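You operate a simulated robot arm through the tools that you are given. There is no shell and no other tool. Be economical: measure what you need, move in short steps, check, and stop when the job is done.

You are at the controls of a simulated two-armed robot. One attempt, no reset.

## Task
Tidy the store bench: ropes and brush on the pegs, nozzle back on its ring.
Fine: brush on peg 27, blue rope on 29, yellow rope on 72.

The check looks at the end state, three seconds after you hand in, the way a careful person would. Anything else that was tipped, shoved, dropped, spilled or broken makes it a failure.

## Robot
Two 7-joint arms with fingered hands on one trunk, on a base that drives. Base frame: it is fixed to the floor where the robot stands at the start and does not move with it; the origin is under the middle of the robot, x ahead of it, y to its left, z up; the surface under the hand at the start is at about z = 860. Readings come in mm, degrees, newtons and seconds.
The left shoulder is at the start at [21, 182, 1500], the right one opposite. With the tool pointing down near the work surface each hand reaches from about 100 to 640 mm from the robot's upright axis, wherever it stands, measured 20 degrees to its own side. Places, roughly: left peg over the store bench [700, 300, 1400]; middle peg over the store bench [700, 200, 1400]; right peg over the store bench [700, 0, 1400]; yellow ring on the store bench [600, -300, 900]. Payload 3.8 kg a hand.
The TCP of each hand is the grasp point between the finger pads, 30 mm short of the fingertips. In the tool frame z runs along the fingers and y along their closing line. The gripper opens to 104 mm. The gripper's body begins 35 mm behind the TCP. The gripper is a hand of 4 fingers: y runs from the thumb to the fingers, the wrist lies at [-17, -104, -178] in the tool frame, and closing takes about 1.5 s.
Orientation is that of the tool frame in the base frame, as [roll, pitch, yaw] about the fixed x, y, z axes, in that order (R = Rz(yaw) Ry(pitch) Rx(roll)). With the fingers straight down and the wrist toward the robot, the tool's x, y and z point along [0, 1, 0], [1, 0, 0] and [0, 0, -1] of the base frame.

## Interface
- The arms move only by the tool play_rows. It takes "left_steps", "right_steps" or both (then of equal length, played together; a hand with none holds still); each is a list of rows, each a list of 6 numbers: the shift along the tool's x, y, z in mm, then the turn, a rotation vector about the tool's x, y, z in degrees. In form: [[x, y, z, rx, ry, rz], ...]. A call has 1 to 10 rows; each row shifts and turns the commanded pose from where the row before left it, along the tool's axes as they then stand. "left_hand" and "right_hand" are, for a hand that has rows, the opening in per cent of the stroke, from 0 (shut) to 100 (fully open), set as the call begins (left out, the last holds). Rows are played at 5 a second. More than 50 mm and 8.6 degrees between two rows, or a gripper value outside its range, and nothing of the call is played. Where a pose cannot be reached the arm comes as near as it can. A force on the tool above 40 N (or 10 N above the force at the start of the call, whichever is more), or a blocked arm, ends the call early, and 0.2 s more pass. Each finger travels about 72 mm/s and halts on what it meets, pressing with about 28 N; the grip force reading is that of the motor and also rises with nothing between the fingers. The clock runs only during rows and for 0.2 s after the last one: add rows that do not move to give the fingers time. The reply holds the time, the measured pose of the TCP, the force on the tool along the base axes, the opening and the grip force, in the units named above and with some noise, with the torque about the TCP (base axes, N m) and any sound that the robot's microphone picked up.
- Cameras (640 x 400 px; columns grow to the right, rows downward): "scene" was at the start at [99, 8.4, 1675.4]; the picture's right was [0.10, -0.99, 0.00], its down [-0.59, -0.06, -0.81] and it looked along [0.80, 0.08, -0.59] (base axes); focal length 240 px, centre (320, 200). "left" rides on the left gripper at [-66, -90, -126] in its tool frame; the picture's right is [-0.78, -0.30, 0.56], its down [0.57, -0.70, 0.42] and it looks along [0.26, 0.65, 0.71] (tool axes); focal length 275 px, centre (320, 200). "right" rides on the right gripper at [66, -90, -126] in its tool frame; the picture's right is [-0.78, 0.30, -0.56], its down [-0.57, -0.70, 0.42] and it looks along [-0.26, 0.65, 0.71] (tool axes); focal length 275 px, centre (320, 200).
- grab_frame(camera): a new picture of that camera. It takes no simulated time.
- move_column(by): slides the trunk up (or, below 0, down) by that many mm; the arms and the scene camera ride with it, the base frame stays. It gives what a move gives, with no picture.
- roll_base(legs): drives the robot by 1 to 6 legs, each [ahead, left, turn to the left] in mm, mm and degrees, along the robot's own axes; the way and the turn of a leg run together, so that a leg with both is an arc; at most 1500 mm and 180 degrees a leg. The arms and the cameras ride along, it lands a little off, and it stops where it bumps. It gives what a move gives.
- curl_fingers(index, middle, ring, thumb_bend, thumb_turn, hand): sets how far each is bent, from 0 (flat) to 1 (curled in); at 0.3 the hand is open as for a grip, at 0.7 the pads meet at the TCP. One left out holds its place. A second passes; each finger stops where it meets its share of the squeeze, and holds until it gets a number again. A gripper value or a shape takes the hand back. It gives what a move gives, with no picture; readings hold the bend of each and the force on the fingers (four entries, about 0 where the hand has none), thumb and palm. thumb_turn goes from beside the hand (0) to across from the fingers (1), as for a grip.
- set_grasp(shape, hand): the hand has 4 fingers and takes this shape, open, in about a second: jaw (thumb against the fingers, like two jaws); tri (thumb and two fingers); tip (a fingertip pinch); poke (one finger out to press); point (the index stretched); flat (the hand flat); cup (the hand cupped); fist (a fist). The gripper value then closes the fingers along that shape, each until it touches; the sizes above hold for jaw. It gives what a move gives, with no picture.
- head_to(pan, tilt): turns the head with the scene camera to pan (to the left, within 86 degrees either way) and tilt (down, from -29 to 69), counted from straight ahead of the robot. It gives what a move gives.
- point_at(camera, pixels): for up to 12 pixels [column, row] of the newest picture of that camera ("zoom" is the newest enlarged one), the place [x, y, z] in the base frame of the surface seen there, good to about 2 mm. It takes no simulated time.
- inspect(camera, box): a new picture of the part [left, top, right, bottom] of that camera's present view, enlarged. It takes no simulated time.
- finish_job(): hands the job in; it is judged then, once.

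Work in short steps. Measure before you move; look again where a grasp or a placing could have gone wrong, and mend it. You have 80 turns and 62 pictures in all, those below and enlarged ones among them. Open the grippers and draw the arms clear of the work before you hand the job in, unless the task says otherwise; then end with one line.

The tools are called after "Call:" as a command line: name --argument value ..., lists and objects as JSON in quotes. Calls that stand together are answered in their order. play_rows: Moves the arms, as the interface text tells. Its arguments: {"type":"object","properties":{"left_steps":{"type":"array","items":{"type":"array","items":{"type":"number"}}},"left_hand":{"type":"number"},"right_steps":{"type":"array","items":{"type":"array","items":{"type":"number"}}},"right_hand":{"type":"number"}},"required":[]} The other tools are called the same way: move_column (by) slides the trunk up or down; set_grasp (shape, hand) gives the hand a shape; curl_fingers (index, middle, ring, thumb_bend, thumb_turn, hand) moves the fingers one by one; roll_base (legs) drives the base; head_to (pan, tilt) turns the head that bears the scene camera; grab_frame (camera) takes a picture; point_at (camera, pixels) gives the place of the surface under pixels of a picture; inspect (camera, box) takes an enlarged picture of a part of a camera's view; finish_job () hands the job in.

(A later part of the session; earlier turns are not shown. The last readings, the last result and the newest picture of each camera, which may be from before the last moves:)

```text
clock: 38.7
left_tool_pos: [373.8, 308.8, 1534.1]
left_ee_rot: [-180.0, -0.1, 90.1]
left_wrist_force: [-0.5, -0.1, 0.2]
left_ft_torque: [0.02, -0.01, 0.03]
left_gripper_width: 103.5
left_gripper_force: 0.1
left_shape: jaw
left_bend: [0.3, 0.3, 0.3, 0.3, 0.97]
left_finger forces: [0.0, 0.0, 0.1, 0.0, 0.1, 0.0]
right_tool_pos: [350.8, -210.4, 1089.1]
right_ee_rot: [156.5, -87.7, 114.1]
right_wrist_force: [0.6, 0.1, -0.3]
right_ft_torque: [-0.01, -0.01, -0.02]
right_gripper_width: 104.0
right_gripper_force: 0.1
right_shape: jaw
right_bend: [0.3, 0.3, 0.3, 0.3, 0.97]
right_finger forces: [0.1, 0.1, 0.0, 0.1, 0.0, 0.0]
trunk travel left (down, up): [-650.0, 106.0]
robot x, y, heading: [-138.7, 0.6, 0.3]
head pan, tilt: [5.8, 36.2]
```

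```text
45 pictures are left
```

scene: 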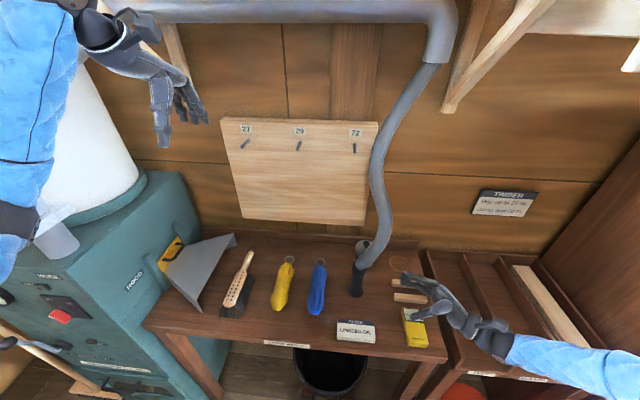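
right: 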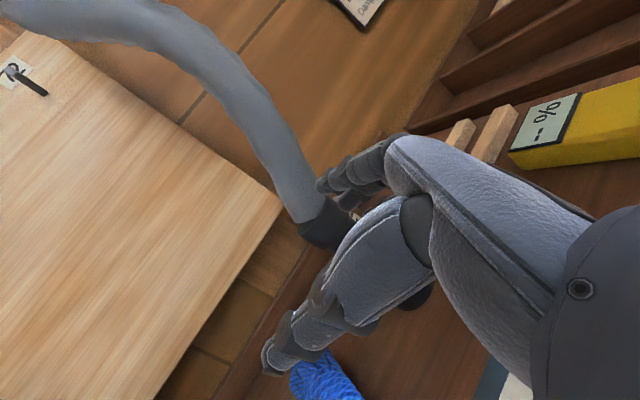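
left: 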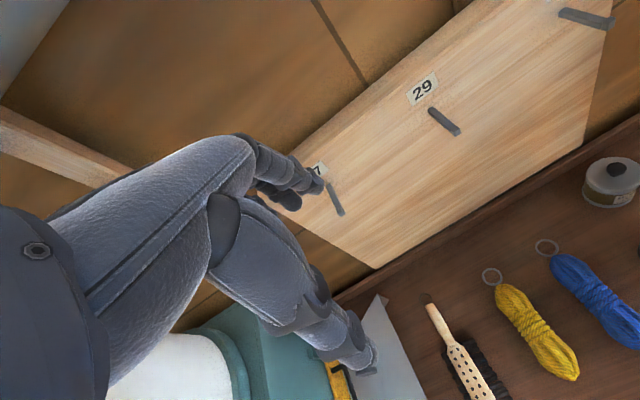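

Level left-pointing pose reached with no reach limit. I move ahead and down to (502, −210, 965), in line with the nozzle.

Call:
play_rows --right_steps '[[0, 38, 0, 0, 0, 0], [0, 38, 0, 0, 0, 0], [-31, 38, 0, 0, 0, 0], [-31, 37, 0, 0, 0, 0], [-31, 0, 0, 0, 0, 0], [-31, 0, 0, 0, 0, 0]]' --right_hand 100

Call:
grab_frame --camera "right"

Call:
inspect --camera "scene" --box '[320, 220, 460, 320]'

```text
clock: 40.1
left_tool_pos: [373.2, 308.7, 1534.7]
left_ee_rot: [180.0, -0.1, 90.1]
left_wrist_force: [-0.3, 0.6, 0.0]
left_ft_torque: [-0.03, -0.02, 0.0]
left_gripper_width: 103.6
left_gripper_force: 0.0
left_shape: jaw
left_bend: [0.3, 0.3, 0.3, 0.3, 0.97]
left_finger forces: [0.0, 0.0, 0.1, 0.1, 0.0, 0.0]
right_tool_pos: [406.2, -198.7, 1074.4]
right_ee_rot: [156.0, -87.6, 114.6]
right_wrist_force: [-0.9, 0.1, 0.3]
right_ft_torque: [-0.01, 0.05, -0.01]
right_gripper_width: 104.0
right_gripper_force: 0.1
right_shape: jaw
right_bend: [0.3, 0.3, 0.3, 0.3, 0.97]
right_finger forces: [0.0, 0.0, 0.1, 0.1, 0.0, 0.1]
right hand out of reach, approached as far as the arm can: row 2, 3, 4, 5, 6
trunk travel left (down, up): [-650.0, 106.0]
robot x, y, heading: [-138.4, -0.9, 0.3]
head pan, tilt: [5.8, 36.2]
```

```text
44 pictures are left
```

right: 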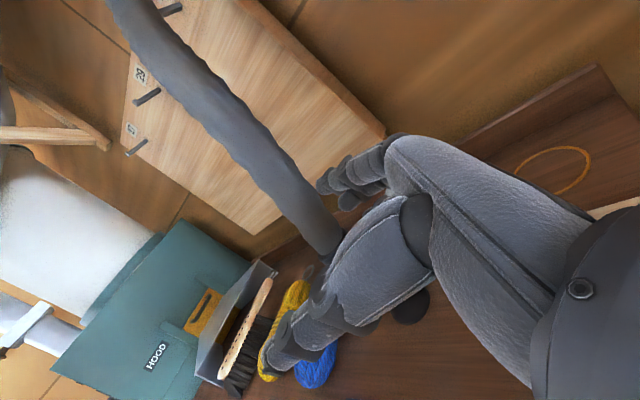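

```text
4.00 times, centred on (390, 270) of scene
```

zoom: 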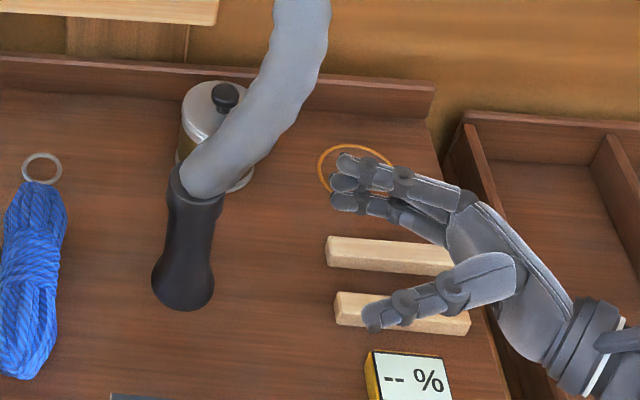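

Straight-arm limit reached, so I use the trunk (−110) and base (+96) to bring the hand in line with the nozzle.

Call:
move_column --by -110

Call:
roll_base --legs '[[96, 0, 0]]'

Call:
inspect --camera "scene" --box '[320, 200, 480, 320]'

```text
clock: 41.5
left_tool_pos: [372.4, 307.4, 1424.9]
left_ee_rot: [-179.9, 0.0, 90.1]
left_wrist_force: [-0.8, -0.8, 0.7]
left_ft_torque: [0.02, 0.0, 0.0]
left_gripper_width: 103.7
left_gripper_force: 0.1
left_shape: jaw
left_bend: [0.3, 0.3, 0.3, 0.3, 0.97]
left_finger forces: [0.0, 0.0, 0.0, 0.1, 0.0, 0.0]
right_tool_pos: [406.6, -198.6, 965.0]
right_ee_rot: [155.4, -87.6, 115.2]
right_wrist_force: [0.1, 0.0, -0.4]
right_ft_torque: [-0.04, 0.0, -0.01]
right_gripper_width: 104.2
right_gripper_force: 0.0
right_shape: jaw
right_bend: [0.3, 0.3, 0.3, 0.3, 0.97]
right_finger forces: [0.0, 0.0, 0.1, 0.0, 0.1, 0.1]
trunk travel left (down, up): [-540.0, 216.0]
robot x, y, heading: [-142.7, -0.8, 0.2]
head pan, tilt: [5.8, 36.2]
```

```text
clock: 42.6
left_tool_pos: [469.8, 310.0, 1424.2]
left_ee_rot: [-179.9, -0.1, 90.1]
left_wrist_force: [1.4, 0.0, -0.2]
left_ft_torque: [-0.01, 0.01, -0.01]
left_gripper_width: 103.8
left_gripper_force: 0.0
left_shape: jaw
left_bend: [0.3, 0.3, 0.3, 0.3, 0.97]
left_finger forces: [0.1, 0.0, 0.0, 0.0, 0.1, 0.1]
right_tool_pos: [503.2, -199.0, 963.8]
right_ee_rot: [159.6, -87.6, 111.1]
right_wrist_force: [0.2, 0.6, 0.0]
right_ft_torque: [0.02, 0.01, -0.01]
right_gripper_width: 103.5
right_gripper_force: 0.1
right_shape: jaw
right_bend: [0.3, 0.3, 0.3, 0.3, 0.97]
right_finger forces: [0.0, 0.1, 0.1, 0.0, 0.0, 0.0]
trunk travel left (down, up): [-540.0, 216.0]
robot x, y, heading: [-42.7, 2.6, -0.1]
head pan, tilt: [5.8, 36.2]
```

```text
3.33 times, centred on (400, 260) of scene
```

zoom: 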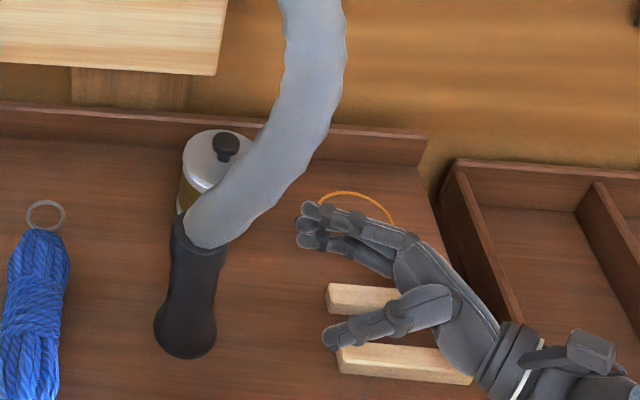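

Fingers straddle x≈503, in line with the nozzle. I advance 125 mm along the tool axis.

Call:
play_rows --right_steps '[[0, 0, 32, 0, 0, 0], [0, 0, 32, 0, 0, 0], [0, 0, 32, 0, 0, 0], [0, 0, 29, 0, 0, 0]]'

Call:
inspect --camera "scene" --box '[320, 200, 480, 320]'

```text
clock: 43.6
left_tool_pos: [470.0, 309.8, 1425.0]
left_ee_rot: [180.0, 0.1, 90.1]
left_wrist_force: [-0.1, 1.1, -0.6]
left_ft_torque: [0.01, -0.02, 0.0]
left_gripper_width: 103.4
left_gripper_force: 0.1
left_shape: jaw
left_bend: [0.3, 0.3, 0.3, 0.3, 0.97]
left_finger forces: [0.0, 0.0, 0.1, 0.0, 0.1, 0.0]
right_tool_pos: [501.0, -72.7, 958.9]
right_ee_rot: [158.8, -87.6, 111.7]
right_wrist_force: [0.2, -0.3, -0.3]
right_ft_torque: [0.01, -0.01, 0.04]
right_gripper_width: 103.9
right_gripper_force: 0.1
right_shape: jaw
right_bend: [0.3, 0.3, 0.3, 0.3, 0.97]
right_finger forces: [0.1, 0.0, 0.0, 0.0, 0.1, 0.0]
trunk travel left (down, up): [-540.0, 216.0]
robot x, y, heading: [-39.0, -2.1, -0.1]
head pan, tilt: [5.8, 36.2]
```

```text
3.33 times, centred on (400, 260) of scene
```

zoom: 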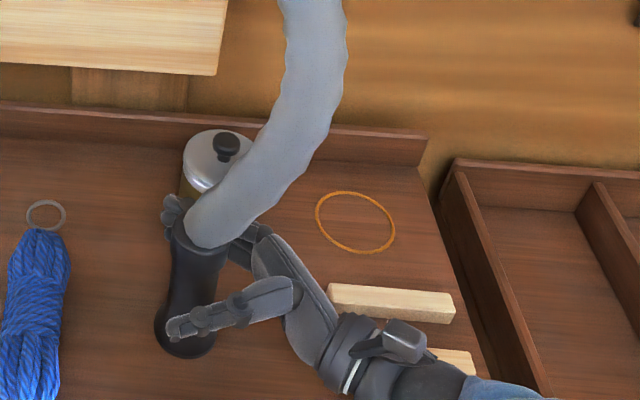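

The hand straddles the nozzle with no contact. I close the grip with idle rows, then lift slightly.

Call:
play_rows --right_steps '[[0, 0, 0, 0, 0, 0], [0, 0, 0, 0, 0, 0], [0, 0, 0, 0, 0, 0], [0, 0, 0, 0, 0, 0], [0, 0, 0, 0, 0, 0], [0, 0, 0, 0, 0, 0], [0, 0, 0, 0, 0, 0], [0, 0, 0, 0, 0, 0]]' --right_hand 0

Call:
play_rows --right_steps '[[10, 0, 0, 0, 0, 0], [20, 0, 0, 0, 0, 0], [20, 0, 0, 0, 0, 0]]'

Call:
inspect --camera "scene" --box '[320, 200, 480, 320]'

```text
clock: 45.4
left_tool_pos: [469.0, 309.2, 1424.4]
left_ee_rot: [180.0, 0.0, 90.1]
left_wrist_force: [0.1, 0.7, 0.0]
left_ft_torque: [0.0, -0.02, -0.01]
left_gripper_width: 103.5
left_gripper_force: 0.0
left_shape: jaw
left_bend: [0.3, 0.3, 0.3, 0.3, 0.97]
left_finger forces: [0.1, 0.0, 0.0, 0.0, 0.0, 0.0]
right_tool_pos: [499.4, -72.9, 959.8]
right_ee_rot: [155.7, -87.6, 114.9]
right_wrist_force: [-0.4, 0.8, 0.7]
right_ft_torque: [0.06, 0.02, 0.02]
right_gripper_width: 26.1
right_gripper_force: 28.1
right_shape: jaw
right_bend: [0.74, 0.61, 0.56, 0.77, 1.0]
right_finger forces: [14.1, 4.2, 2.8, 0.1, 21.4, 0.0]
trunk travel left (down, up): [-540.0, 216.0]
robot x, y, heading: [-40.1, 4.1, -0.1]
head pan, tilt: [5.8, 36.2]
```

```text
clock: 46.2
left_tool_pos: [469.2, 308.6, 1424.6]
left_ee_rot: [180.0, 0.0, 90.1]
left_wrist_force: [-0.2, 0.1, 0.4]
left_ft_torque: [0.03, 0.0, -0.03]
left_gripper_width: 103.6
left_gripper_force: 0.0
left_shape: jaw
left_bend: [0.3, 0.3, 0.3, 0.3, 0.97]
left_finger forces: [0.0, 0.1, 0.1, 0.0, 0.1, 0.0]
right_tool_pos: [499.0, -71.3, 1011.0]
right_ee_rot: [156.3, -87.5, 114.3]
right_wrist_force: [0.2, 0.4, -1.3]
right_ft_torque: [0.02, 0.03, 0.01]
right_gripper_width: 25.4
right_gripper_force: 28.2
right_shape: jaw
right_bend: [0.75, 0.73, 0.72, 0.78, 1.0]
right_finger forces: [14.9, 2.8, 2.7, 0.1, 19.3, 0.0]
trunk travel left (down, up): [-540.0, 216.0]
robot x, y, heading: [-41.1, 3.8, -0.1]
head pan, tilt: [5.8, 36.2]
```

```text
3.33 times, centred on (400, 260) of scene
```

zoom: 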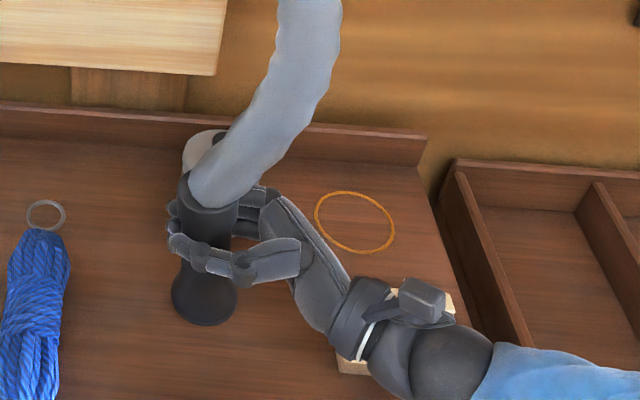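

Nozzle lifted cleanly. I pull the left hand back 160 mm for safety, then carry the nozzle by base: right 186, then ahead.

Call:
play_rows --left_steps '[[0, -40, 0, 0, 0, 0], [0, -40, 0, 0, 0, 0], [0, -40, 0, 0, 0, 0], [0, -40, 0, 0, 0, 0]]'

Call:
roll_base --legs '[[0, -187, 0]]'

Call:
roll_base --legs '[[146, 0, 0]]'

Call:
grab_frame --camera "scene"

```text
clock: 47.2
left_tool_pos: [307.2, 309.8, 1425.5]
left_ee_rot: [179.9, 0.1, 90.2]
left_wrist_force: [-0.1, -0.2, -0.1]
left_ft_torque: [-0.03, -0.03, -0.01]
left_gripper_width: 104.0
left_gripper_force: 0.1
left_shape: jaw
left_bend: [0.3, 0.3, 0.3, 0.3, 0.97]
left_finger forces: [0.0, 0.1, 0.1, 0.0, 0.0, 0.1]
right_tool_pos: [500.1, -71.5, 1010.1]
right_ee_rot: [155.6, -87.6, 115.0]
right_wrist_force: [-0.8, -0.6, -2.5]
right_ft_torque: [0.0, 0.01, 0.03]
right_gripper_width: 25.1
right_gripper_force: 27.6
right_shape: jaw
right_bend: [0.75, 0.73, 0.72, 0.78, 1.0]
right_finger forces: [14.9, 2.7, 2.8, 0.0, 19.3, 0.1]
trunk travel left (down, up): [-540.0, 216.0]
robot x, y, heading: [-43.6, 2.5, 0.1]
head pan, tilt: [5.8, 36.2]
```

```text
clock: 48.8
left_tool_pos: [310.4, 120.1, 1425.5]
left_ee_rot: [-180.0, 0.1, 90.1]
left_wrist_force: [-0.6, -0.1, 1.0]
left_ft_torque: [0.01, 0.01, 0.04]
left_gripper_width: 103.9
left_gripper_force: 0.0
left_shape: jaw
left_bend: [0.3, 0.3, 0.3, 0.3, 0.97]
left_finger forces: [0.1, 0.0, 0.0, 0.0, 0.0, 0.1]
right_tool_pos: [500.1, -259.7, 1010.0]
right_ee_rot: [157.1, -87.5, 113.6]
right_wrist_force: [0.6, 0.5, -2.8]
right_ft_torque: [0.01, -0.02, 0.0]
right_gripper_width: 25.2
right_gripper_force: 28.0
right_shape: jaw
right_bend: [0.75, 0.73, 0.72, 0.78, 1.0]
right_finger forces: [15.0, 2.7, 2.8, 0.0, 19.2, 0.0]
trunk travel left (down, up): [-540.0, 216.0]
robot x, y, heading: [-45.1, -187.0, 0.2]
head pan, tilt: [5.8, 36.2]
```

```text
clock: 50.1
left_tool_pos: [386.3, 123.6, 1426.5]
left_ee_rot: [179.9, 0.0, 89.6]
left_wrist_force: [-0.3, 0.0, 0.1]
left_ft_torque: [-0.03, -0.08, 0.01]
left_gripper_width: 103.9
left_gripper_force: 0.0
left_shape: jaw
left_bend: [0.3, 0.3, 0.3, 0.3, 0.97]
left_finger forces: [0.0, 0.0, 0.0, 0.1, 0.1, 0.1]
right_tool_pos: [573.9, -260.1, 1011.3]
right_ee_rot: [154.7, -87.4, 115.4]
right_wrist_force: [-0.2, -0.6, -0.2]
right_ft_torque: [0.01, 0.03, -0.04]
right_gripper_width: 25.1
right_gripper_force: 28.4
right_shape: jaw
right_bend: [0.75, 0.73, 0.61, 0.78, 1.0]
right_finger forces: [15.0, 2.6, 2.9, 0.0, 19.6, 0.0]
trunk travel left (down, up): [-540.0, 216.0]
robot x, y, heading: [34.7, -181.6, -0.3]
head pan, tilt: [5.8, 36.2]
stopped in leg 1: the robot was blocked; the commanded pose is now the measured one
```

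```text
39 pictures are left
```

scene: 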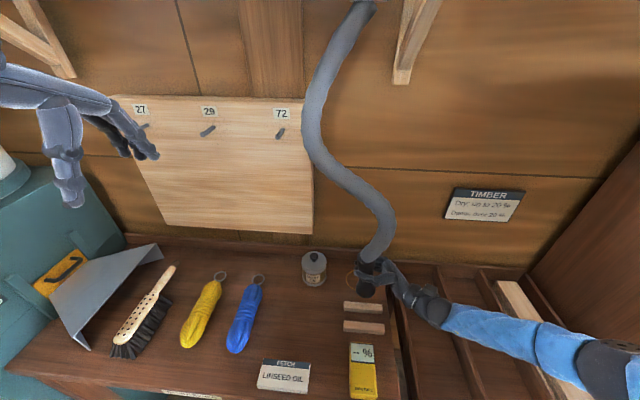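

The base stopped against the bench at x=35; the nozzle needs +74 mm more, which the arm can do. I extend ahead and then look at nozzle vs. ring.

Call:
play_rows --right_steps '[[0, 25, 0, 0, 0, 0], [0, 25, 0, 0, 0, 0], [0, 24, 0, 0, 0, 0]]'

Call:
inspect --camera "scene" --box '[320, 220, 460, 320]'

```text
clock: 50.9
left_tool_pos: [393.5, 122.5, 1422.7]
left_ee_rot: [-179.9, 0.1, 89.5]
left_wrist_force: [-0.7, 0.8, 0.0]
left_ft_torque: [-0.03, 0.02, -0.01]
left_gripper_width: 103.9
left_gripper_force: 0.1
left_shape: jaw
left_bend: [0.3, 0.3, 0.3, 0.3, 0.97]
left_finger forces: [0.0, 0.0, 0.0, 0.0, 0.1, 0.0]
right_tool_pos: [650.6, -258.5, 1013.1]
right_ee_rot: [160.8, -87.5, 109.3]
right_wrist_force: [0.9, 1.5, -2.3]
right_ft_torque: [0.03, -0.03, 0.02]
right_gripper_width: 25.1
right_gripper_force: 28.2
right_shape: jaw
right_bend: [0.75, 0.73, 0.61, 0.78, 1.0]
right_finger forces: [15.0, 2.5, 2.8, 0.0, 19.3, 0.0]
right hand out of reach, approached as far as the arm can: row 3
trunk travel left (down, up): [-540.0, 216.0]
robot x, y, heading: [35.4, -182.5, -0.6]
head pan, tilt: [5.8, 36.2]
```

```text
4.00 times, centred on (390, 270) of scene
```

zoom: 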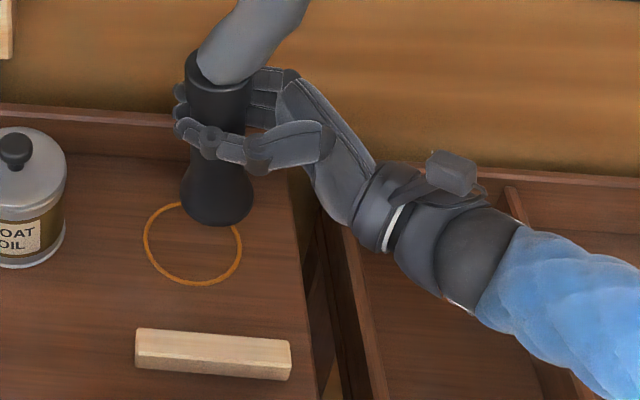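

Measuring the nozzle surface and ring positions in this zoom: nozzle base at (217,200), ring edges at (145,240), (241,250), (180,205), (200,285).

Call:
point_at --camera "zoom" --pixels '[[217, 218], [186, 200], [249, 200], [217, 185], [205, 170], [228, 172], [145, 240], [241, 250], [175, 205], [200, 285], [215, 100], [235, 100]]'

```text
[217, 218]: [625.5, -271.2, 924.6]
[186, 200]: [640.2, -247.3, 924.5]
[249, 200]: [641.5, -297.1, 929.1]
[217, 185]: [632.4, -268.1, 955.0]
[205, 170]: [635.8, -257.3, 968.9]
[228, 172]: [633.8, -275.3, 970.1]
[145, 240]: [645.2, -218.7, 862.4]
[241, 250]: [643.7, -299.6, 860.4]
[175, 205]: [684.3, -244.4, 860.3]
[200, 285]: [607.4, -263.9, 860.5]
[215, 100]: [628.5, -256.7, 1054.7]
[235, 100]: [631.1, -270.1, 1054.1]
```

The nozzle base is centred about (651, −272) and tilted ~5° (bottom toward −y); the ring centre is (647, −259). I correct the tilt by +4° about tool y and shift +7 mm in y.

Call:
play_rows --right_steps '[[0, -2, 7, 0, 4, 0], [0, 0, 0, 0, 0, 0]]'

Call:
inspect --camera "scene" --box '[320, 220, 460, 320]'

Call:
point_at --camera "zoom" --pixels '[[217, 215], [185, 195], [249, 195], [211, 185], [200, 170], [225, 172], [187, 90], [215, 100], [248, 90], [192, 165], [240, 165]]'

```text
clock: 51.5
left_tool_pos: [392.4, 121.7, 1424.0]
left_ee_rot: [-179.8, 0.0, 89.6]
left_wrist_force: [-0.4, -0.3, 0.0]
left_ft_torque: [-0.02, 0.0, 0.05]
left_gripper_width: 103.7
left_gripper_force: 0.0
left_shape: jaw
left_bend: [0.3, 0.3, 0.3, 0.3, 0.97]
left_finger forces: [0.1, 0.0, 0.0, 0.0, 0.0, 0.0]
right_tool_pos: [642.5, -250.5, 1021.1]
right_ee_rot: [28.4, -88.0, -118.3]
right_wrist_force: [-0.2, -0.9, -1.0]
right_ft_torque: [-0.03, 0.03, 0.01]
right_gripper_width: 25.1
right_gripper_force: 28.0
right_shape: jaw
right_bend: [0.75, 0.73, 0.72, 0.78, 1.0]
right_finger forces: [14.9, 2.5, 2.8, 0.1, 19.3, 0.0]
right hand out of reach, approached as far as the arm can: row 1
trunk travel left (down, up): [-540.0, 216.0]
robot x, y, heading: [31.6, -181.7, -0.5]
head pan, tilt: [5.8, 36.2]
```

```text
4.00 times, centred on (390, 270) of scene
```

zoom: 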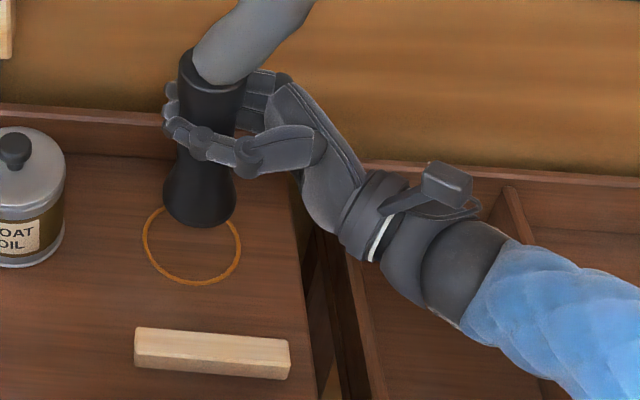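

```text
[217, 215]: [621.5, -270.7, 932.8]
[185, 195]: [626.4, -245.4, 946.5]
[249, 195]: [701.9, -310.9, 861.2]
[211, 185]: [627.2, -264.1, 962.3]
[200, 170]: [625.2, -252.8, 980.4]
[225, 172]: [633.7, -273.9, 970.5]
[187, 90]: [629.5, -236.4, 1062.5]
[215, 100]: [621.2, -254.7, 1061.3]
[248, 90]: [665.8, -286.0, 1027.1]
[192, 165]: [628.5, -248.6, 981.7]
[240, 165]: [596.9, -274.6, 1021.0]
```

Upright now; I lower by trunk 45 mm so the base is just above the bench and measure again.

Call:
move_column --by -45

Call:
inspect --camera "scene" --box '[320, 180, 460, 280]'

```text
clock: 52.3
left_tool_pos: [392.4, 121.5, 1380.0]
left_ee_rot: [-180.0, 0.0, 89.6]
left_wrist_force: [-0.1, -0.3, 0.1]
left_ft_torque: [0.0, 0.01, 0.01]
left_gripper_width: 103.9
left_gripper_force: 0.0
left_shape: jaw
left_bend: [0.3, 0.3, 0.3, 0.3, 0.97]
left_finger forces: [0.0, 0.1, 0.0, 0.1, 0.1, 0.1]
right_tool_pos: [643.6, -251.5, 975.3]
right_ee_rot: [29.8, -88.1, -119.8]
right_wrist_force: [-0.8, -0.4, -1.4]
right_ft_torque: [0.01, -0.02, 0.0]
right_gripper_width: 25.1
right_gripper_force: 28.7
right_shape: jaw
right_bend: [0.75, 0.73, 0.72, 0.78, 1.0]
right_finger forces: [15.0, 2.5, 2.9, 0.0, 19.2, 0.0]
trunk travel left (down, up): [-495.0, 261.0]
robot x, y, heading: [35.7, -188.0, -0.3]
head pan, tilt: [5.8, 36.2]
```

```text
4.00 times, centred on (390, 230) of scene
```

zoom: 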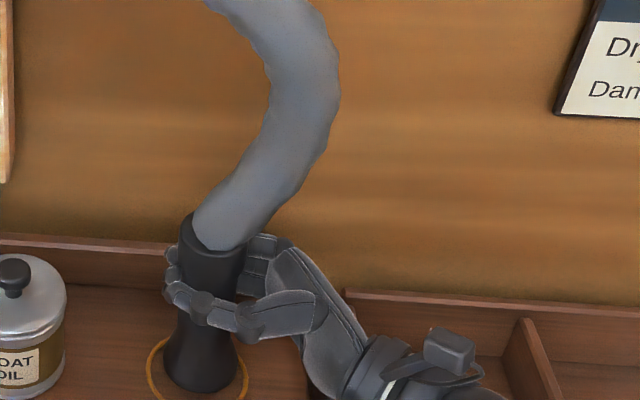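

I need the base and ring in a tighter view.

Call:
inspect --camera "scene" --box '[340, 240, 420, 290]'

```text
8.00 times, centred on (380, 265) of scene
```

zoom: 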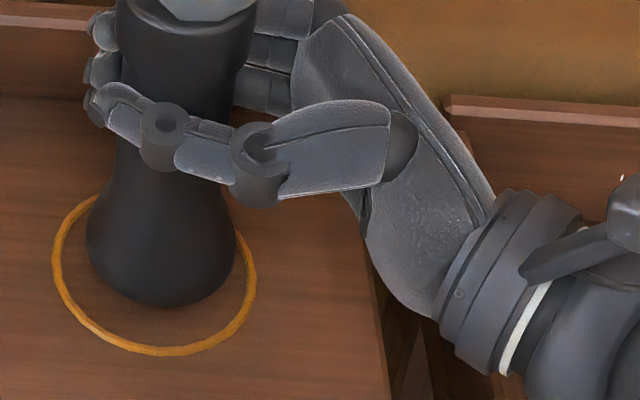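

Call:
point_at --camera "zoom" --pixels '[[161, 300], [92, 250], [231, 250], [120, 285], [205, 285], [161, 270], [53, 260], [257, 280], [160, 355], [95, 198], [150, 210], [185, 210]]'

```text
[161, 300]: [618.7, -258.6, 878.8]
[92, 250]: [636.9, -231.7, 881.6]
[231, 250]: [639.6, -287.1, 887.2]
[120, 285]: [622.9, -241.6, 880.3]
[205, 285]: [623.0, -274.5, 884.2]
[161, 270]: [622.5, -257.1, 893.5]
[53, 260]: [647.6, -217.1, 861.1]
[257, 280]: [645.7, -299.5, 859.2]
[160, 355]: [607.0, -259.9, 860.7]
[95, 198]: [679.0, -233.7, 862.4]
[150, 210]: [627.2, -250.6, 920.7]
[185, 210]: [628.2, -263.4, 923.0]
```

The nozzle base centre is about (647, −259), right on the ring centre, with ~14 mm of gap left. I lower with small rows watching the force.

Call:
play_rows --right_steps '[[-5, 0, 0, 0, 0, 0], [-4, 0, 0, 0, 0, 0], [-3, 0, 0, 0, 0, 0]]'

Call:
inspect --camera "scene" --box '[340, 240, 420, 290]'

```text
clock: 53.1
left_tool_pos: [390.8, 122.1, 1379.7]
left_ee_rot: [-179.9, -0.1, 89.6]
left_wrist_force: [0.7, -0.6, -0.3]
left_ft_torque: [-0.04, 0.02, 0.0]
left_gripper_width: 103.7
left_gripper_force: 0.0
left_shape: jaw
left_bend: [0.3, 0.3, 0.3, 0.3, 0.97]
left_finger forces: [0.0, 0.0, 0.0, 0.0, 0.0, 0.0]
right_tool_pos: [642.2, -250.4, 965.5]
right_ee_rot: [28.6, -87.9, -118.5]
right_wrist_force: [-0.1, 0.5, -3.1]
right_ft_torque: [0.04, 0.02, 0.03]
right_gripper_width: 25.1
right_gripper_force: 27.8
right_shape: jaw
right_bend: [0.75, 0.73, 0.72, 0.78, 1.0]
right_finger forces: [14.9, 2.4, 2.9, 0.0, 19.2, 0.1]
right hand out of reach, approached as far as the arm can: row 3
trunk travel left (down, up): [-495.0, 261.0]
robot x, y, heading: [38.2, -184.9, -0.4]
head pan, tilt: [5.8, 36.2]
```

```text
8.00 times, centred on (380, 265) of scene
```

zoom: 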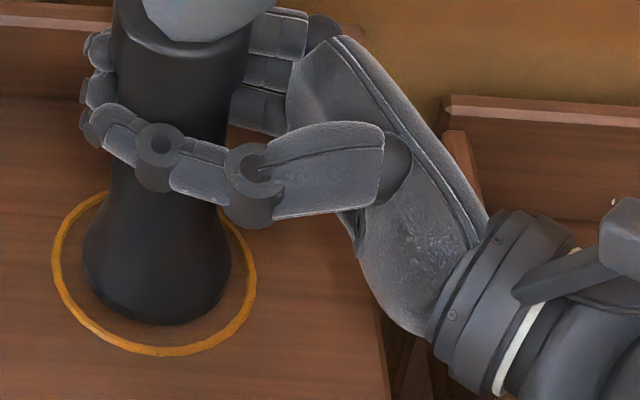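

Nearly down (base edge at (157,324)). I lower the trunk 4 mm and read the force.

Call:
move_column --by -4

Call:
inspect --camera "scene" --box '[340, 240, 420, 290]'

Call:
point_at --camera "zoom" --pixels '[[157, 322], [157, 328], [157, 335], [157, 310], [90, 270], [228, 275], [110, 300], [205, 300]]'

```text
clock: 53.7
left_tool_pos: [391.7, 122.0, 1376.6]
left_ee_rot: [-179.9, 0.0, 89.6]
left_wrist_force: [-0.6, 0.0, 0.4]
left_ft_torque: [0.0, -0.02, 0.01]
left_gripper_width: 103.9
left_gripper_force: 0.1
left_shape: jaw
left_bend: [0.3, 0.3, 0.3, 0.3, 0.97]
left_finger forces: [0.0, 0.0, 0.0, 0.0, 0.0, 0.1]
right_tool_pos: [642.7, -250.3, 961.1]
right_ee_rot: [28.9, -88.1, -118.8]
right_wrist_force: [1.1, 0.4, -1.4]
right_ft_torque: [0.02, 0.0, -0.01]
right_gripper_width: 25.1
right_gripper_force: 28.1
right_shape: jaw
right_bend: [0.75, 0.73, 0.72, 0.78, 1.0]
right_finger forces: [14.9, 2.4, 2.8, 0.0, 19.2, 0.0]
trunk travel left (down, up): [-491.0, 265.0]
robot x, y, heading: [37.4, -183.9, -0.5]
head pan, tilt: [5.8, 36.2]
```

```text
8.00 times, centred on (380, 265) of scene
```

zoom: 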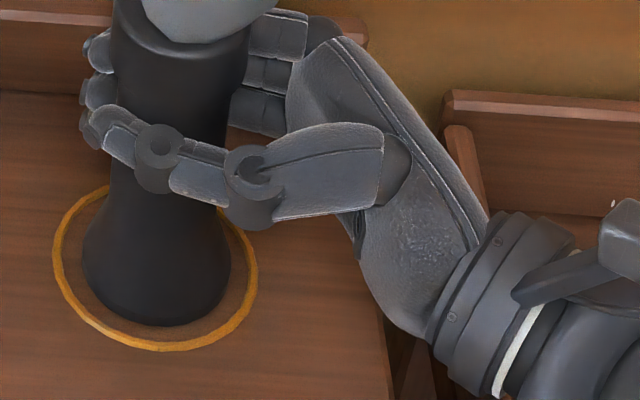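

```text
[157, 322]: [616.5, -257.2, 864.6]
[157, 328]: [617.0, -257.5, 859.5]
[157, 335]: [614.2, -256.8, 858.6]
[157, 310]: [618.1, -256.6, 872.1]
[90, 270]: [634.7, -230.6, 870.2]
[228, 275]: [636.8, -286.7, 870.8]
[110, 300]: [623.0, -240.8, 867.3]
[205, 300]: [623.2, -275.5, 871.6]
```

The base is practically on the bench, centred at ~(645, −258). One more mm, then I open the hand.

Call:
move_column --by -2

Call:
play_rows --right_steps '[[0, 0, 0, 0, 0, 0], [0, 0, 0, 0, 0, 0], [0, 0, 0, 0, 0, 0], [0, 0, 0, 0, 0, 0], [0, 0, 0, 0, 0, 0], [0, 0, 0, 0, 0, 0], [0, 0, 0, 0, 0, 0]]' --right_hand 100

Call:
inspect --camera "scene" --box '[330, 200, 450, 290]'

```text
clock: 54.2
left_tool_pos: [392.8, 121.0, 1373.0]
left_ee_rot: [-179.9, 0.0, 89.6]
left_wrist_force: [0.1, 0.1, 0.3]
left_ft_torque: [-0.01, 0.0, 0.01]
left_gripper_width: 104.1
left_gripper_force: 0.1
left_shape: jaw
left_bend: [0.3, 0.3, 0.3, 0.3, 0.97]
left_finger forces: [0.0, 0.1, 0.0, 0.0, 0.0, 0.0]
right_tool_pos: [641.4, -249.7, 960.1]
right_ee_rot: [27.3, -88.2, -117.3]
right_wrist_force: [0.4, 0.3, -1.7]
right_ft_torque: [0.04, 0.03, -0.02]
right_gripper_width: 25.2
right_gripper_force: 27.6
right_shape: jaw
right_bend: [0.75, 0.73, 0.72, 0.78, 1.0]
right_finger forces: [14.9, 2.4, 2.8, 0.0, 19.3, 0.0]
trunk travel left (down, up): [-489.0, 267.0]
robot x, y, heading: [34.9, -181.8, -0.5]
head pan, tilt: [5.8, 36.2]
```

```text
clock: 55.8
left_tool_pos: [390.8, 122.0, 1374.1]
left_ee_rot: [-179.9, 0.0, 89.6]
left_wrist_force: [-0.4, 0.3, 0.1]
left_ft_torque: [0.02, 0.0, 0.0]
left_gripper_width: 103.8
left_gripper_force: 0.1
left_shape: jaw
left_bend: [0.3, 0.3, 0.3, 0.3, 0.97]
left_finger forces: [0.1, 0.0, 0.1, 0.0, 0.0, 0.0]
right_tool_pos: [640.8, -250.0, 959.0]
right_ee_rot: [26.8, -88.2, -116.8]
right_wrist_force: [0.4, 0.4, -0.2]
right_ft_torque: [-0.02, -0.01, 0.03]
right_gripper_width: 103.9
right_gripper_force: 0.3
right_shape: jaw
right_bend: [0.3, 0.3, 0.3, 0.3, 0.97]
right_finger forces: [0.1, 0.0, 0.0, 0.0, 0.0, 0.1]
trunk travel left (down, up): [-489.0, 267.0]
robot x, y, heading: [33.1, -182.7, -0.4]
head pan, tilt: [5.8, 36.2]
```

```text
4.44 times, centred on (390, 245) of scene
```

zoom: 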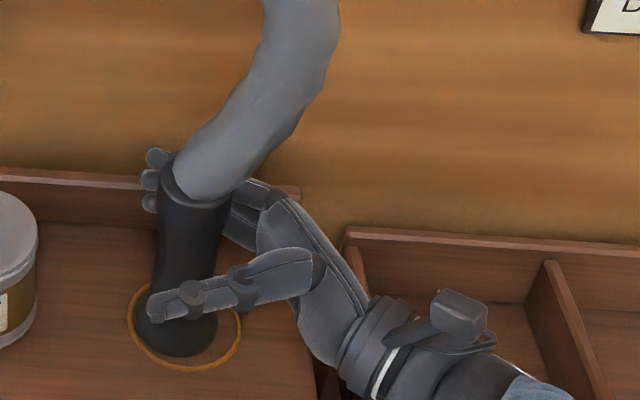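

Nozzle stands free inside the ring. I withdraw to the right by strafing the base 120 mm, avoiding any forward/back drag.

Call:
roll_base --legs '[[0, -120, 0]]'

Call:
grab_frame --camera "scene"

```text
clock: 56.5
left_tool_pos: [391.3, 116.9, 1373.6]
left_ee_rot: [-179.8, 0.0, 89.7]
left_wrist_force: [0.4, 0.1, 1.6]
left_ft_torque: [-0.01, -0.01, 0.0]
left_gripper_width: 103.8
left_gripper_force: 0.1
left_shape: jaw
left_bend: [0.3, 0.3, 0.3, 0.3, 0.97]
left_finger forces: [0.0, 0.1, 0.0, 0.0, 0.0, 0.1]
right_tool_pos: [642.2, -253.1, 959.6]
right_ee_rot: [28.9, -87.8, -118.7]
right_wrist_force: [0.2, -1.5, 0.0]
right_ft_torque: [0.03, 0.0, 0.0]
right_gripper_width: 103.5
right_gripper_force: 0.1
right_shape: jaw
right_bend: [0.3, 0.3, 0.3, 0.3, 0.97]
right_finger forces: [0.0, 0.0, 0.1, 0.1, 0.0, 0.0]
trunk travel left (down, up): [-489.0, 267.0]
robot x, y, heading: [32.1, -188.9, -0.3]
head pan, tilt: [5.8, 36.2]
stopped in leg 1: the robot was blocked; the commanded pose is now the measured one
```

```text
31 pictures are left
```

scene: 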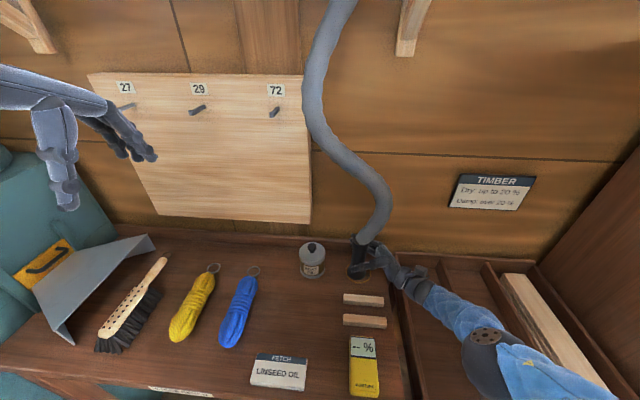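

Strafe is blocked by the bench, so I retract with the arm, drifting back only 12 mm (finger gap ~27 mm each side).

Call:
play_rows --right_steps '[[0, -2, -25, 0, 0, 0], [0, -3, -25, 0, 0, 0], [0, -3, -25, 0, 0, 0], [0, -4, -25, 0, 0, 0]]'

```text
clock: 57.5
left_tool_pos: [391.0, 117.8, 1373.4]
left_ee_rot: [-179.8, 0.0, 89.6]
left_wrist_force: [-0.6, 0.7, 0.2]
left_ft_torque: [-0.01, -0.03, -0.02]
left_gripper_width: 103.9
left_gripper_force: 0.0
left_shape: jaw
left_bend: [0.3, 0.3, 0.3, 0.3, 0.97]
left_finger forces: [0.0, 0.1, 0.0, 0.0, 0.0, 0.1]
right_tool_pos: [629.0, -353.5, 956.1]
right_ee_rot: [26.2, -88.1, -116.1]
right_wrist_force: [-0.7, -0.5, -1.1]
right_ft_torque: [-0.02, -0.02, -0.03]
right_gripper_width: 103.9
right_gripper_force: 0.1
right_shape: jaw
right_bend: [0.3, 0.3, 0.3, 0.3, 0.97]
right_finger forces: [0.0, 0.0, 0.0, 0.0, 0.0, 0.1]
trunk travel left (down, up): [-489.0, 267.0]
robot x, y, heading: [33.8, -184.7, -0.2]
head pan, tilt: [5.8, 36.2]
```

Clear of the nozzle. I back the base 150 mm, then lift and retract the right arm while yawing the left hand to 180° (thumb right) for the ropes.

Call:
roll_base --legs '[[-150, 0, 0]]'

Call:
play_rows --right_steps '[[35, -20, 0, 0, 0, 0], [35, -20, 0, 0, 0, 0], [35, -25, 0, 0, 0, 0], [35, -25, 0, 0, 0, 0], [35, -25, 0, 0, 0, 0], [35, -25, 0, 0, 0, 0], [35, -25, 0, 0, 0, 0], [35, -20, 0, 0, 0, 0], [35, -20, 0, 0, 0, 0], [0, 0, 0, 0, 0, 0]]' --left_steps '[[0, 0, 0, 0, 0, -8.18], [0, 0, 0, 0, 0, -8.18], [0, 0, 0, 0, 0, -8.18], [0, 0, 0, 0, 0, -8.18], [0, 0, 0, 0, 0, -8.18], [0, 0, 0, 0, 0, -8.18], [0, 0, 0, 0, 0, -8.18], [0, 0, 0, 0, 0, -8.18], [0, 0, 0, 0, 0, -8.18], [0, 0, 0, 0, 0, -8.18]]'

Call:
grab_frame --camera "scene"

```text
clock: 58.9
left_tool_pos: [237.5, 119.6, 1373.5]
left_ee_rot: [-179.8, 0.1, 89.7]
left_wrist_force: [-0.2, -0.4, 0.4]
left_ft_torque: [0.01, -0.03, -0.01]
left_gripper_width: 104.0
left_gripper_force: 0.0
left_shape: jaw
left_bend: [0.3, 0.3, 0.3, 0.3, 0.97]
left_finger forces: [0.0, 0.0, 0.0, 0.0, 0.0, 0.0]
right_tool_pos: [476.3, -352.1, 957.9]
right_ee_rot: [29.4, -88.1, -119.2]
right_wrist_force: [-0.3, 0.1, 0.1]
right_ft_torque: [-0.02, -0.02, 0.0]
right_gripper_width: 103.8
right_gripper_force: 0.0
right_shape: jaw
right_bend: [0.3, 0.3, 0.3, 0.3, 0.97]
right_finger forces: [0.0, 0.1, 0.0, 0.0, 0.0, 0.0]
trunk travel left (down, up): [-489.0, 267.0]
robot x, y, heading: [-115.9, -187.7, -0.3]
head pan, tilt: [5.8, 36.2]
```

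```text
clock: 61.1
left_tool_pos: [240.2, 118.1, 1373.4]
left_ee_rot: [180.0, -0.2, 171.6]
left_wrist_force: [0.0, 0.4, 0.2]
left_ft_torque: [0.01, 0.01, -0.01]
left_gripper_width: 103.7
left_gripper_force: 0.1
left_shape: jaw
left_bend: [0.3, 0.3, 0.3, 0.3, 0.97]
left_finger forces: [0.1, 0.1, 0.0, 0.0, 0.0, 0.0]
right_tool_pos: [266.2, -362.1, 1267.6]
right_ee_rot: [29.4, -88.1, -119.2]
right_wrist_force: [0.3, 0.4, -0.9]
right_ft_torque: [0.01, -0.01, 0.0]
right_gripper_width: 104.0
right_gripper_force: 0.1
right_shape: jaw
right_bend: [0.3, 0.3, 0.3, 0.3, 0.97]
right_finger forces: [0.0, 0.1, 0.1, 0.0, 0.0, 0.0]
trunk travel left (down, up): [-489.0, 267.0]
robot x, y, heading: [-118.9, -185.5, -0.3]
head pan, tilt: [5.8, 36.2]
```

```text
30 pictures are left
```

scene: 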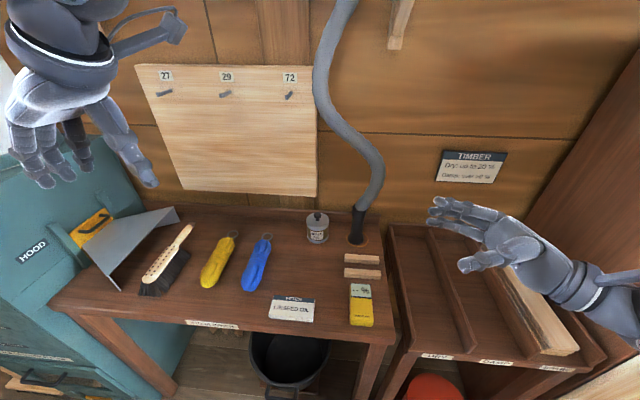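

Nozzle stands in place; left hand is near yaw 172. I zoom onto the ropes to measure ring centres, body width and height.

Call:
inspect --camera "scene" --box '[190, 225, 290, 300]'

```text
5.33 times, centred on (240, 262) of scene
```

zoom: 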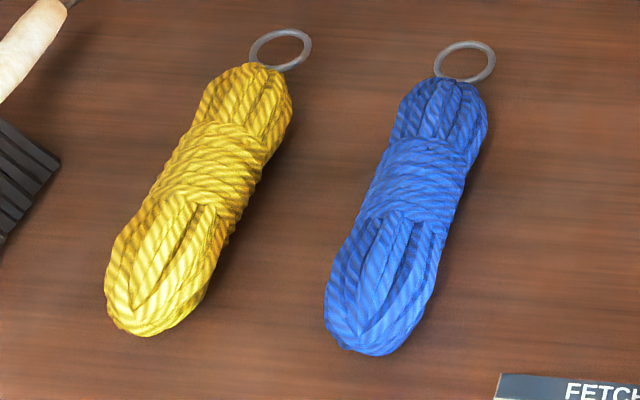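

Call:
point_at --camera "zoom" --pixels '[[252, 48], [310, 48], [281, 32], [283, 70], [248, 78], [212, 165], [170, 180], [258, 175], [155, 290], [107, 280], [138, 330], [222, 230]]'

Call:
point_at --camera "zoom" --pixels '[[436, 62], [494, 62], [465, 43], [470, 81], [440, 90], [418, 180], [365, 195], [462, 185], [385, 300], [328, 290], [365, 350], [440, 240]]'

```text
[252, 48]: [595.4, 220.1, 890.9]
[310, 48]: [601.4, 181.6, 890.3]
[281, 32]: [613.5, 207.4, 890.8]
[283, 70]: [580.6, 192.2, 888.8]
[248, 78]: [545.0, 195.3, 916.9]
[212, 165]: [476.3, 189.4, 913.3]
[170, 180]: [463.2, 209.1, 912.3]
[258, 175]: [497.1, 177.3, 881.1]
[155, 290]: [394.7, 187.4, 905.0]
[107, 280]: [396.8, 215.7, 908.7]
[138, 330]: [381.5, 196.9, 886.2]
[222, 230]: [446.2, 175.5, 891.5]
```

```text
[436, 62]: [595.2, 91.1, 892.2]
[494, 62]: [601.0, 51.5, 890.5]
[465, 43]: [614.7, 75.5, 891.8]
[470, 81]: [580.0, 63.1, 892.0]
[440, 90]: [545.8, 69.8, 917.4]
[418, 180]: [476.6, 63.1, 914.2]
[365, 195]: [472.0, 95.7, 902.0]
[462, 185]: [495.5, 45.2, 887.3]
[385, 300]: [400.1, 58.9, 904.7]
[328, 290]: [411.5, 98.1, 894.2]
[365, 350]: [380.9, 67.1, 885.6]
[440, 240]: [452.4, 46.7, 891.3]
```

Ropes: rings at (598, 201, 891) and (598, 71, 892), ~39 mm outer, bodies centred z≈889 along x. I strafe left 187 and bring the left hand above the yellow rope.

Call:
roll_base --legs '[[0, 187, 0]]'

Call:
play_rows --left_steps '[[0, -34, 0, 0, 0, -8.4], [0, -34, 0, 0, 0, 0], [0, -34, 0, 0, 0, 0], [-40, 0, 0, 0, 0, 0], [-40, 0, 0, 0, 0, 0], [-40, 0, 30, 0, 0, 0], [-40, 0, 30, 0, 0, 0], [-40, 0, 40, 0, 0, 0], [0, 0, 45, 0, 0, 0], [0, 0, 45, 0, 0, 0]]' --left_hand 100

```text
clock: 62.6
left_tool_pos: [240.5, 305.0, 1373.0]
left_ee_rot: [-179.9, -0.1, 171.5]
left_wrist_force: [-0.8, 0.5, -0.1]
left_ft_torque: [-0.01, 0.02, 0.03]
left_gripper_width: 103.9
left_gripper_force: 0.1
left_shape: jaw
left_bend: [0.3, 0.3, 0.3, 0.3, 0.97]
left_finger forces: [0.0, 0.1, 0.1, 0.0, 0.1, 0.1]
right_tool_pos: [268.6, -175.6, 1268.3]
right_ee_rot: [30.3, -88.1, -120.2]
right_wrist_force: [0.8, 0.4, 0.2]
right_ft_torque: [0.01, 0.02, -0.04]
right_gripper_width: 104.0
right_gripper_force: 0.1
right_shape: jaw
right_bend: [0.3, 0.3, 0.3, 0.3, 0.97]
right_finger forces: [0.0, 0.0, 0.0, 0.1, 0.1, 0.0]
trunk travel left (down, up): [-489.0, 267.0]
robot x, y, heading: [-116.0, -2.9, -0.3]
head pan, tilt: [5.8, 36.2]
```

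```text
refused: row 8 steps farther than a row can; nothing moved
```

Row 8 was too long a step; I replay with smaller ones.

Call:
play_rows --left_steps '[[0, -34, 0, 0, 0, -8.4], [0, -34, 0, 0, 0, 0], [0, -34, 0, 0, 0, 0], [-40, 0, 0, 0, 0, 0], [-40, 0, 0, 0, 0, 0], [-40, 0, 30, 0, 0, 0], [-40, 0, 30, 0, 0, 0], [-40, 0, 30, 0, 0, 0], [0, 0, 45, 0, 0, 0], [0, 0, 45, 0, 0, 0]]' --left_hand 100

```text
clock: 64.8
left_tool_pos: [435.4, 203.5, 1192.4]
left_ee_rot: [179.9, -0.1, 179.9]
left_wrist_force: [0.2, -0.5, -0.7]
left_ft_torque: [-0.02, 0.0, -0.02]
left_gripper_width: 103.8
left_gripper_force: 0.1
left_shape: jaw
left_bend: [0.3, 0.3, 0.3, 0.3, 0.97]
left_finger forces: [0.1, 0.1, 0.1, 0.1, 0.0, 0.1]
right_tool_pos: [269.2, -175.9, 1268.1]
right_ee_rot: [26.7, -87.9, -116.5]
right_wrist_force: [-0.2, -0.7, 0.1]
right_ft_torque: [0.02, -0.01, -0.01]
right_gripper_width: 103.9
right_gripper_force: 0.0
right_shape: jaw
right_bend: [0.3, 0.3, 0.3, 0.3, 0.97]
right_finger forces: [0.1, 0.1, 0.0, 0.0, 0.1, 0.0]
trunk travel left (down, up): [-489.0, 267.0]
robot x, y, heading: [-117.8, -0.4, -0.2]
head pan, tilt: [5.8, 36.2]
```

Yaw 180 with no limits. Before gripping, I test here whether the hand can tip forward 85° about tool y (needed to hang), empty.

Call:
play_rows --left_steps '[[0, 0, 0, 0, -8.5, 0], [0, 0, 0, 0, -8.5, 0], [0, 0, 0, 0, -8.5, 0], [0, 0, 0, 0, -8.5, 0], [0, 0, 0, 0, -8.5, 0], [0, 0, 0, 0, -8.5, 0], [0, 0, 0, 0, -8.5, 0], [0, 0, 0, 0, -8.5, 0], [0, 0, 0, 0, -8.5, 0], [0, 0, 0, 0, -8.5, 0]]'

```text
clock: 67.0
left_tool_pos: [455.9, 215.0, 1188.8]
left_ee_rot: [-179.8, 85.0, -179.9]
left_wrist_force: [0.7, 0.2, 0.0]
left_ft_torque: [0.05, 0.01, -0.03]
left_gripper_width: 103.8
left_gripper_force: 0.1
left_shape: jaw
left_bend: [0.3, 0.3, 0.3, 0.3, 0.97]
left_finger forces: [0.0, 0.0, 0.0, 0.0, 0.1, 0.1]
left hand out of reach, approached as far as the arm can: row 6, 7
right_tool_pos: [267.5, -175.7, 1268.3]
right_ee_rot: [26.5, -88.0, -116.3]
right_wrist_force: [-0.3, -0.7, 0.1]
right_ft_torque: [0.02, 0.0, -0.01]
right_gripper_width: 103.9
right_gripper_force: 0.1
right_shape: jaw
right_bend: [0.3, 0.3, 0.3, 0.3, 0.97]
right_finger forces: [0.0, 0.1, 0.0, 0.0, 0.1, 0.0]
trunk travel left (down, up): [-489.0, 267.0]
robot x, y, heading: [-114.7, 1.4, -0.5]
head pan, tilt: [5.8, 36.2]
```

It works with exact orientation. I test extending forward 75 mm, since the base can only reach x≈33, then come back.

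Call:
play_rows --left_steps '[[0, 0, 25, 0, 0, 0], [0, 0, 25, 0, 0, 0], [0, 0, 25, 0, 0, 0]]'

```text
clock: 67.8
left_tool_pos: [531.2, 213.8, 1181.8]
left_ee_rot: [-179.5, 84.8, -179.7]
left_wrist_force: [0.5, -0.1, 0.2]
left_ft_torque: [-0.02, 0.03, 0.01]
left_gripper_width: 103.8
left_gripper_force: 0.0
left_shape: jaw
left_bend: [0.3, 0.3, 0.3, 0.3, 0.97]
left_finger forces: [0.0, 0.0, 0.1, 0.1, 0.1, 0.0]
right_tool_pos: [267.4, -176.5, 1267.9]
right_ee_rot: [25.7, -87.9, -115.5]
right_wrist_force: [-0.3, -0.2, -0.4]
right_ft_torque: [0.03, 0.02, -0.01]
right_gripper_width: 103.7
right_gripper_force: 0.2
right_shape: jaw
right_bend: [0.3, 0.3, 0.3, 0.3, 0.97]
right_finger forces: [0.1, 0.1, 0.1, 0.0, 0.1, 0.1]
trunk travel left (down, up): [-489.0, 267.0]
robot x, y, heading: [-116.7, -0.8, -0.3]
head pan, tilt: [5.8, 36.2]
```

Forward reach of 648 mm from the axis is fine. I go back and re-point the fingers down.

Call:
play_rows --left_steps '[[0, 0, -40, 0, 0, 0], [0, 0, -40, 0, 0, 0]]'

Call:
play_rows --left_steps '[[0, 0, 0, 0, 8.48, 0], [0, 0, 0, 0, 8.48, 0], [0, 0, 0, 0, 8.48, 0], [0, 0, 0, 0, 8.48, 0], [0, 0, 0, 0, 8.48, 0], [0, 0, 0, 0, 8.48, 0], [0, 0, 0, 0, 8.48, 0], [0, 0, 0, 0, 8.48, 0], [0, 0, 0, 0, 8.48, 0], [0, 0, 0, 0, 8.48, 0]]'

```text
clock: 68.4
left_tool_pos: [449.5, 213.8, 1190.7]
left_ee_rot: [179.6, 84.9, 179.5]
left_wrist_force: [0.0, 0.1, 0.8]
left_ft_torque: [-0.02, 0.02, -0.01]
left_gripper_width: 103.8
left_gripper_force: 0.1
left_shape: jaw
left_bend: [0.3, 0.3, 0.3, 0.3, 0.97]
left_finger forces: [0.1, 0.1, 0.1, 0.1, 0.0, 0.0]
right_tool_pos: [266.0, -176.8, 1268.2]
right_ee_rot: [28.9, -87.9, -118.7]
right_wrist_force: [0.1, 0.7, -0.1]
right_ft_torque: [0.01, 0.02, 0.02]
right_gripper_width: 104.1
right_gripper_force: 0.0
right_shape: jaw
right_bend: [0.3, 0.3, 0.3, 0.3, 0.97]
right_finger forces: [0.0, 0.0, 0.1, 0.0, 0.1, 0.0]
trunk travel left (down, up): [-489.0, 267.0]
robot x, y, heading: [-113.2, -1.7, -0.4]
head pan, tilt: [5.8, 36.2]
```

```text
clock: 70.6
left_tool_pos: [466.8, 225.2, 1182.9]
left_ee_rot: [-180.0, 0.0, 179.8]
left_wrist_force: [-0.2, -0.4, 0.0]
left_ft_torque: [0.02, -0.01, -0.01]
left_gripper_width: 103.7
left_gripper_force: 0.1
left_shape: jaw
left_bend: [0.3, 0.3, 0.3, 0.3, 0.97]
left_finger forces: [0.0, 0.0, 0.1, 0.1, 0.0, 0.0]
left hand out of reach, approached as far as the arm can: row 9, 10
right_tool_pos: [268.8, -176.8, 1267.7]
right_ee_rot: [23.5, -88.0, -113.2]
right_wrist_force: [0.2, -0.4, 0.5]
right_ft_torque: [-0.03, 0.01, -0.03]
right_gripper_width: 103.9
right_gripper_force: 0.1
right_shape: jaw
right_bend: [0.3, 0.3, 0.3, 0.3, 0.97]
right_finger forces: [0.1, 0.1, 0.0, 0.0, 0.0, 0.0]
trunk travel left (down, up): [-489.0, 267.0]
robot x, y, heading: [-119.6, 0.6, -0.4]
head pan, tilt: [5.8, 36.2]
```

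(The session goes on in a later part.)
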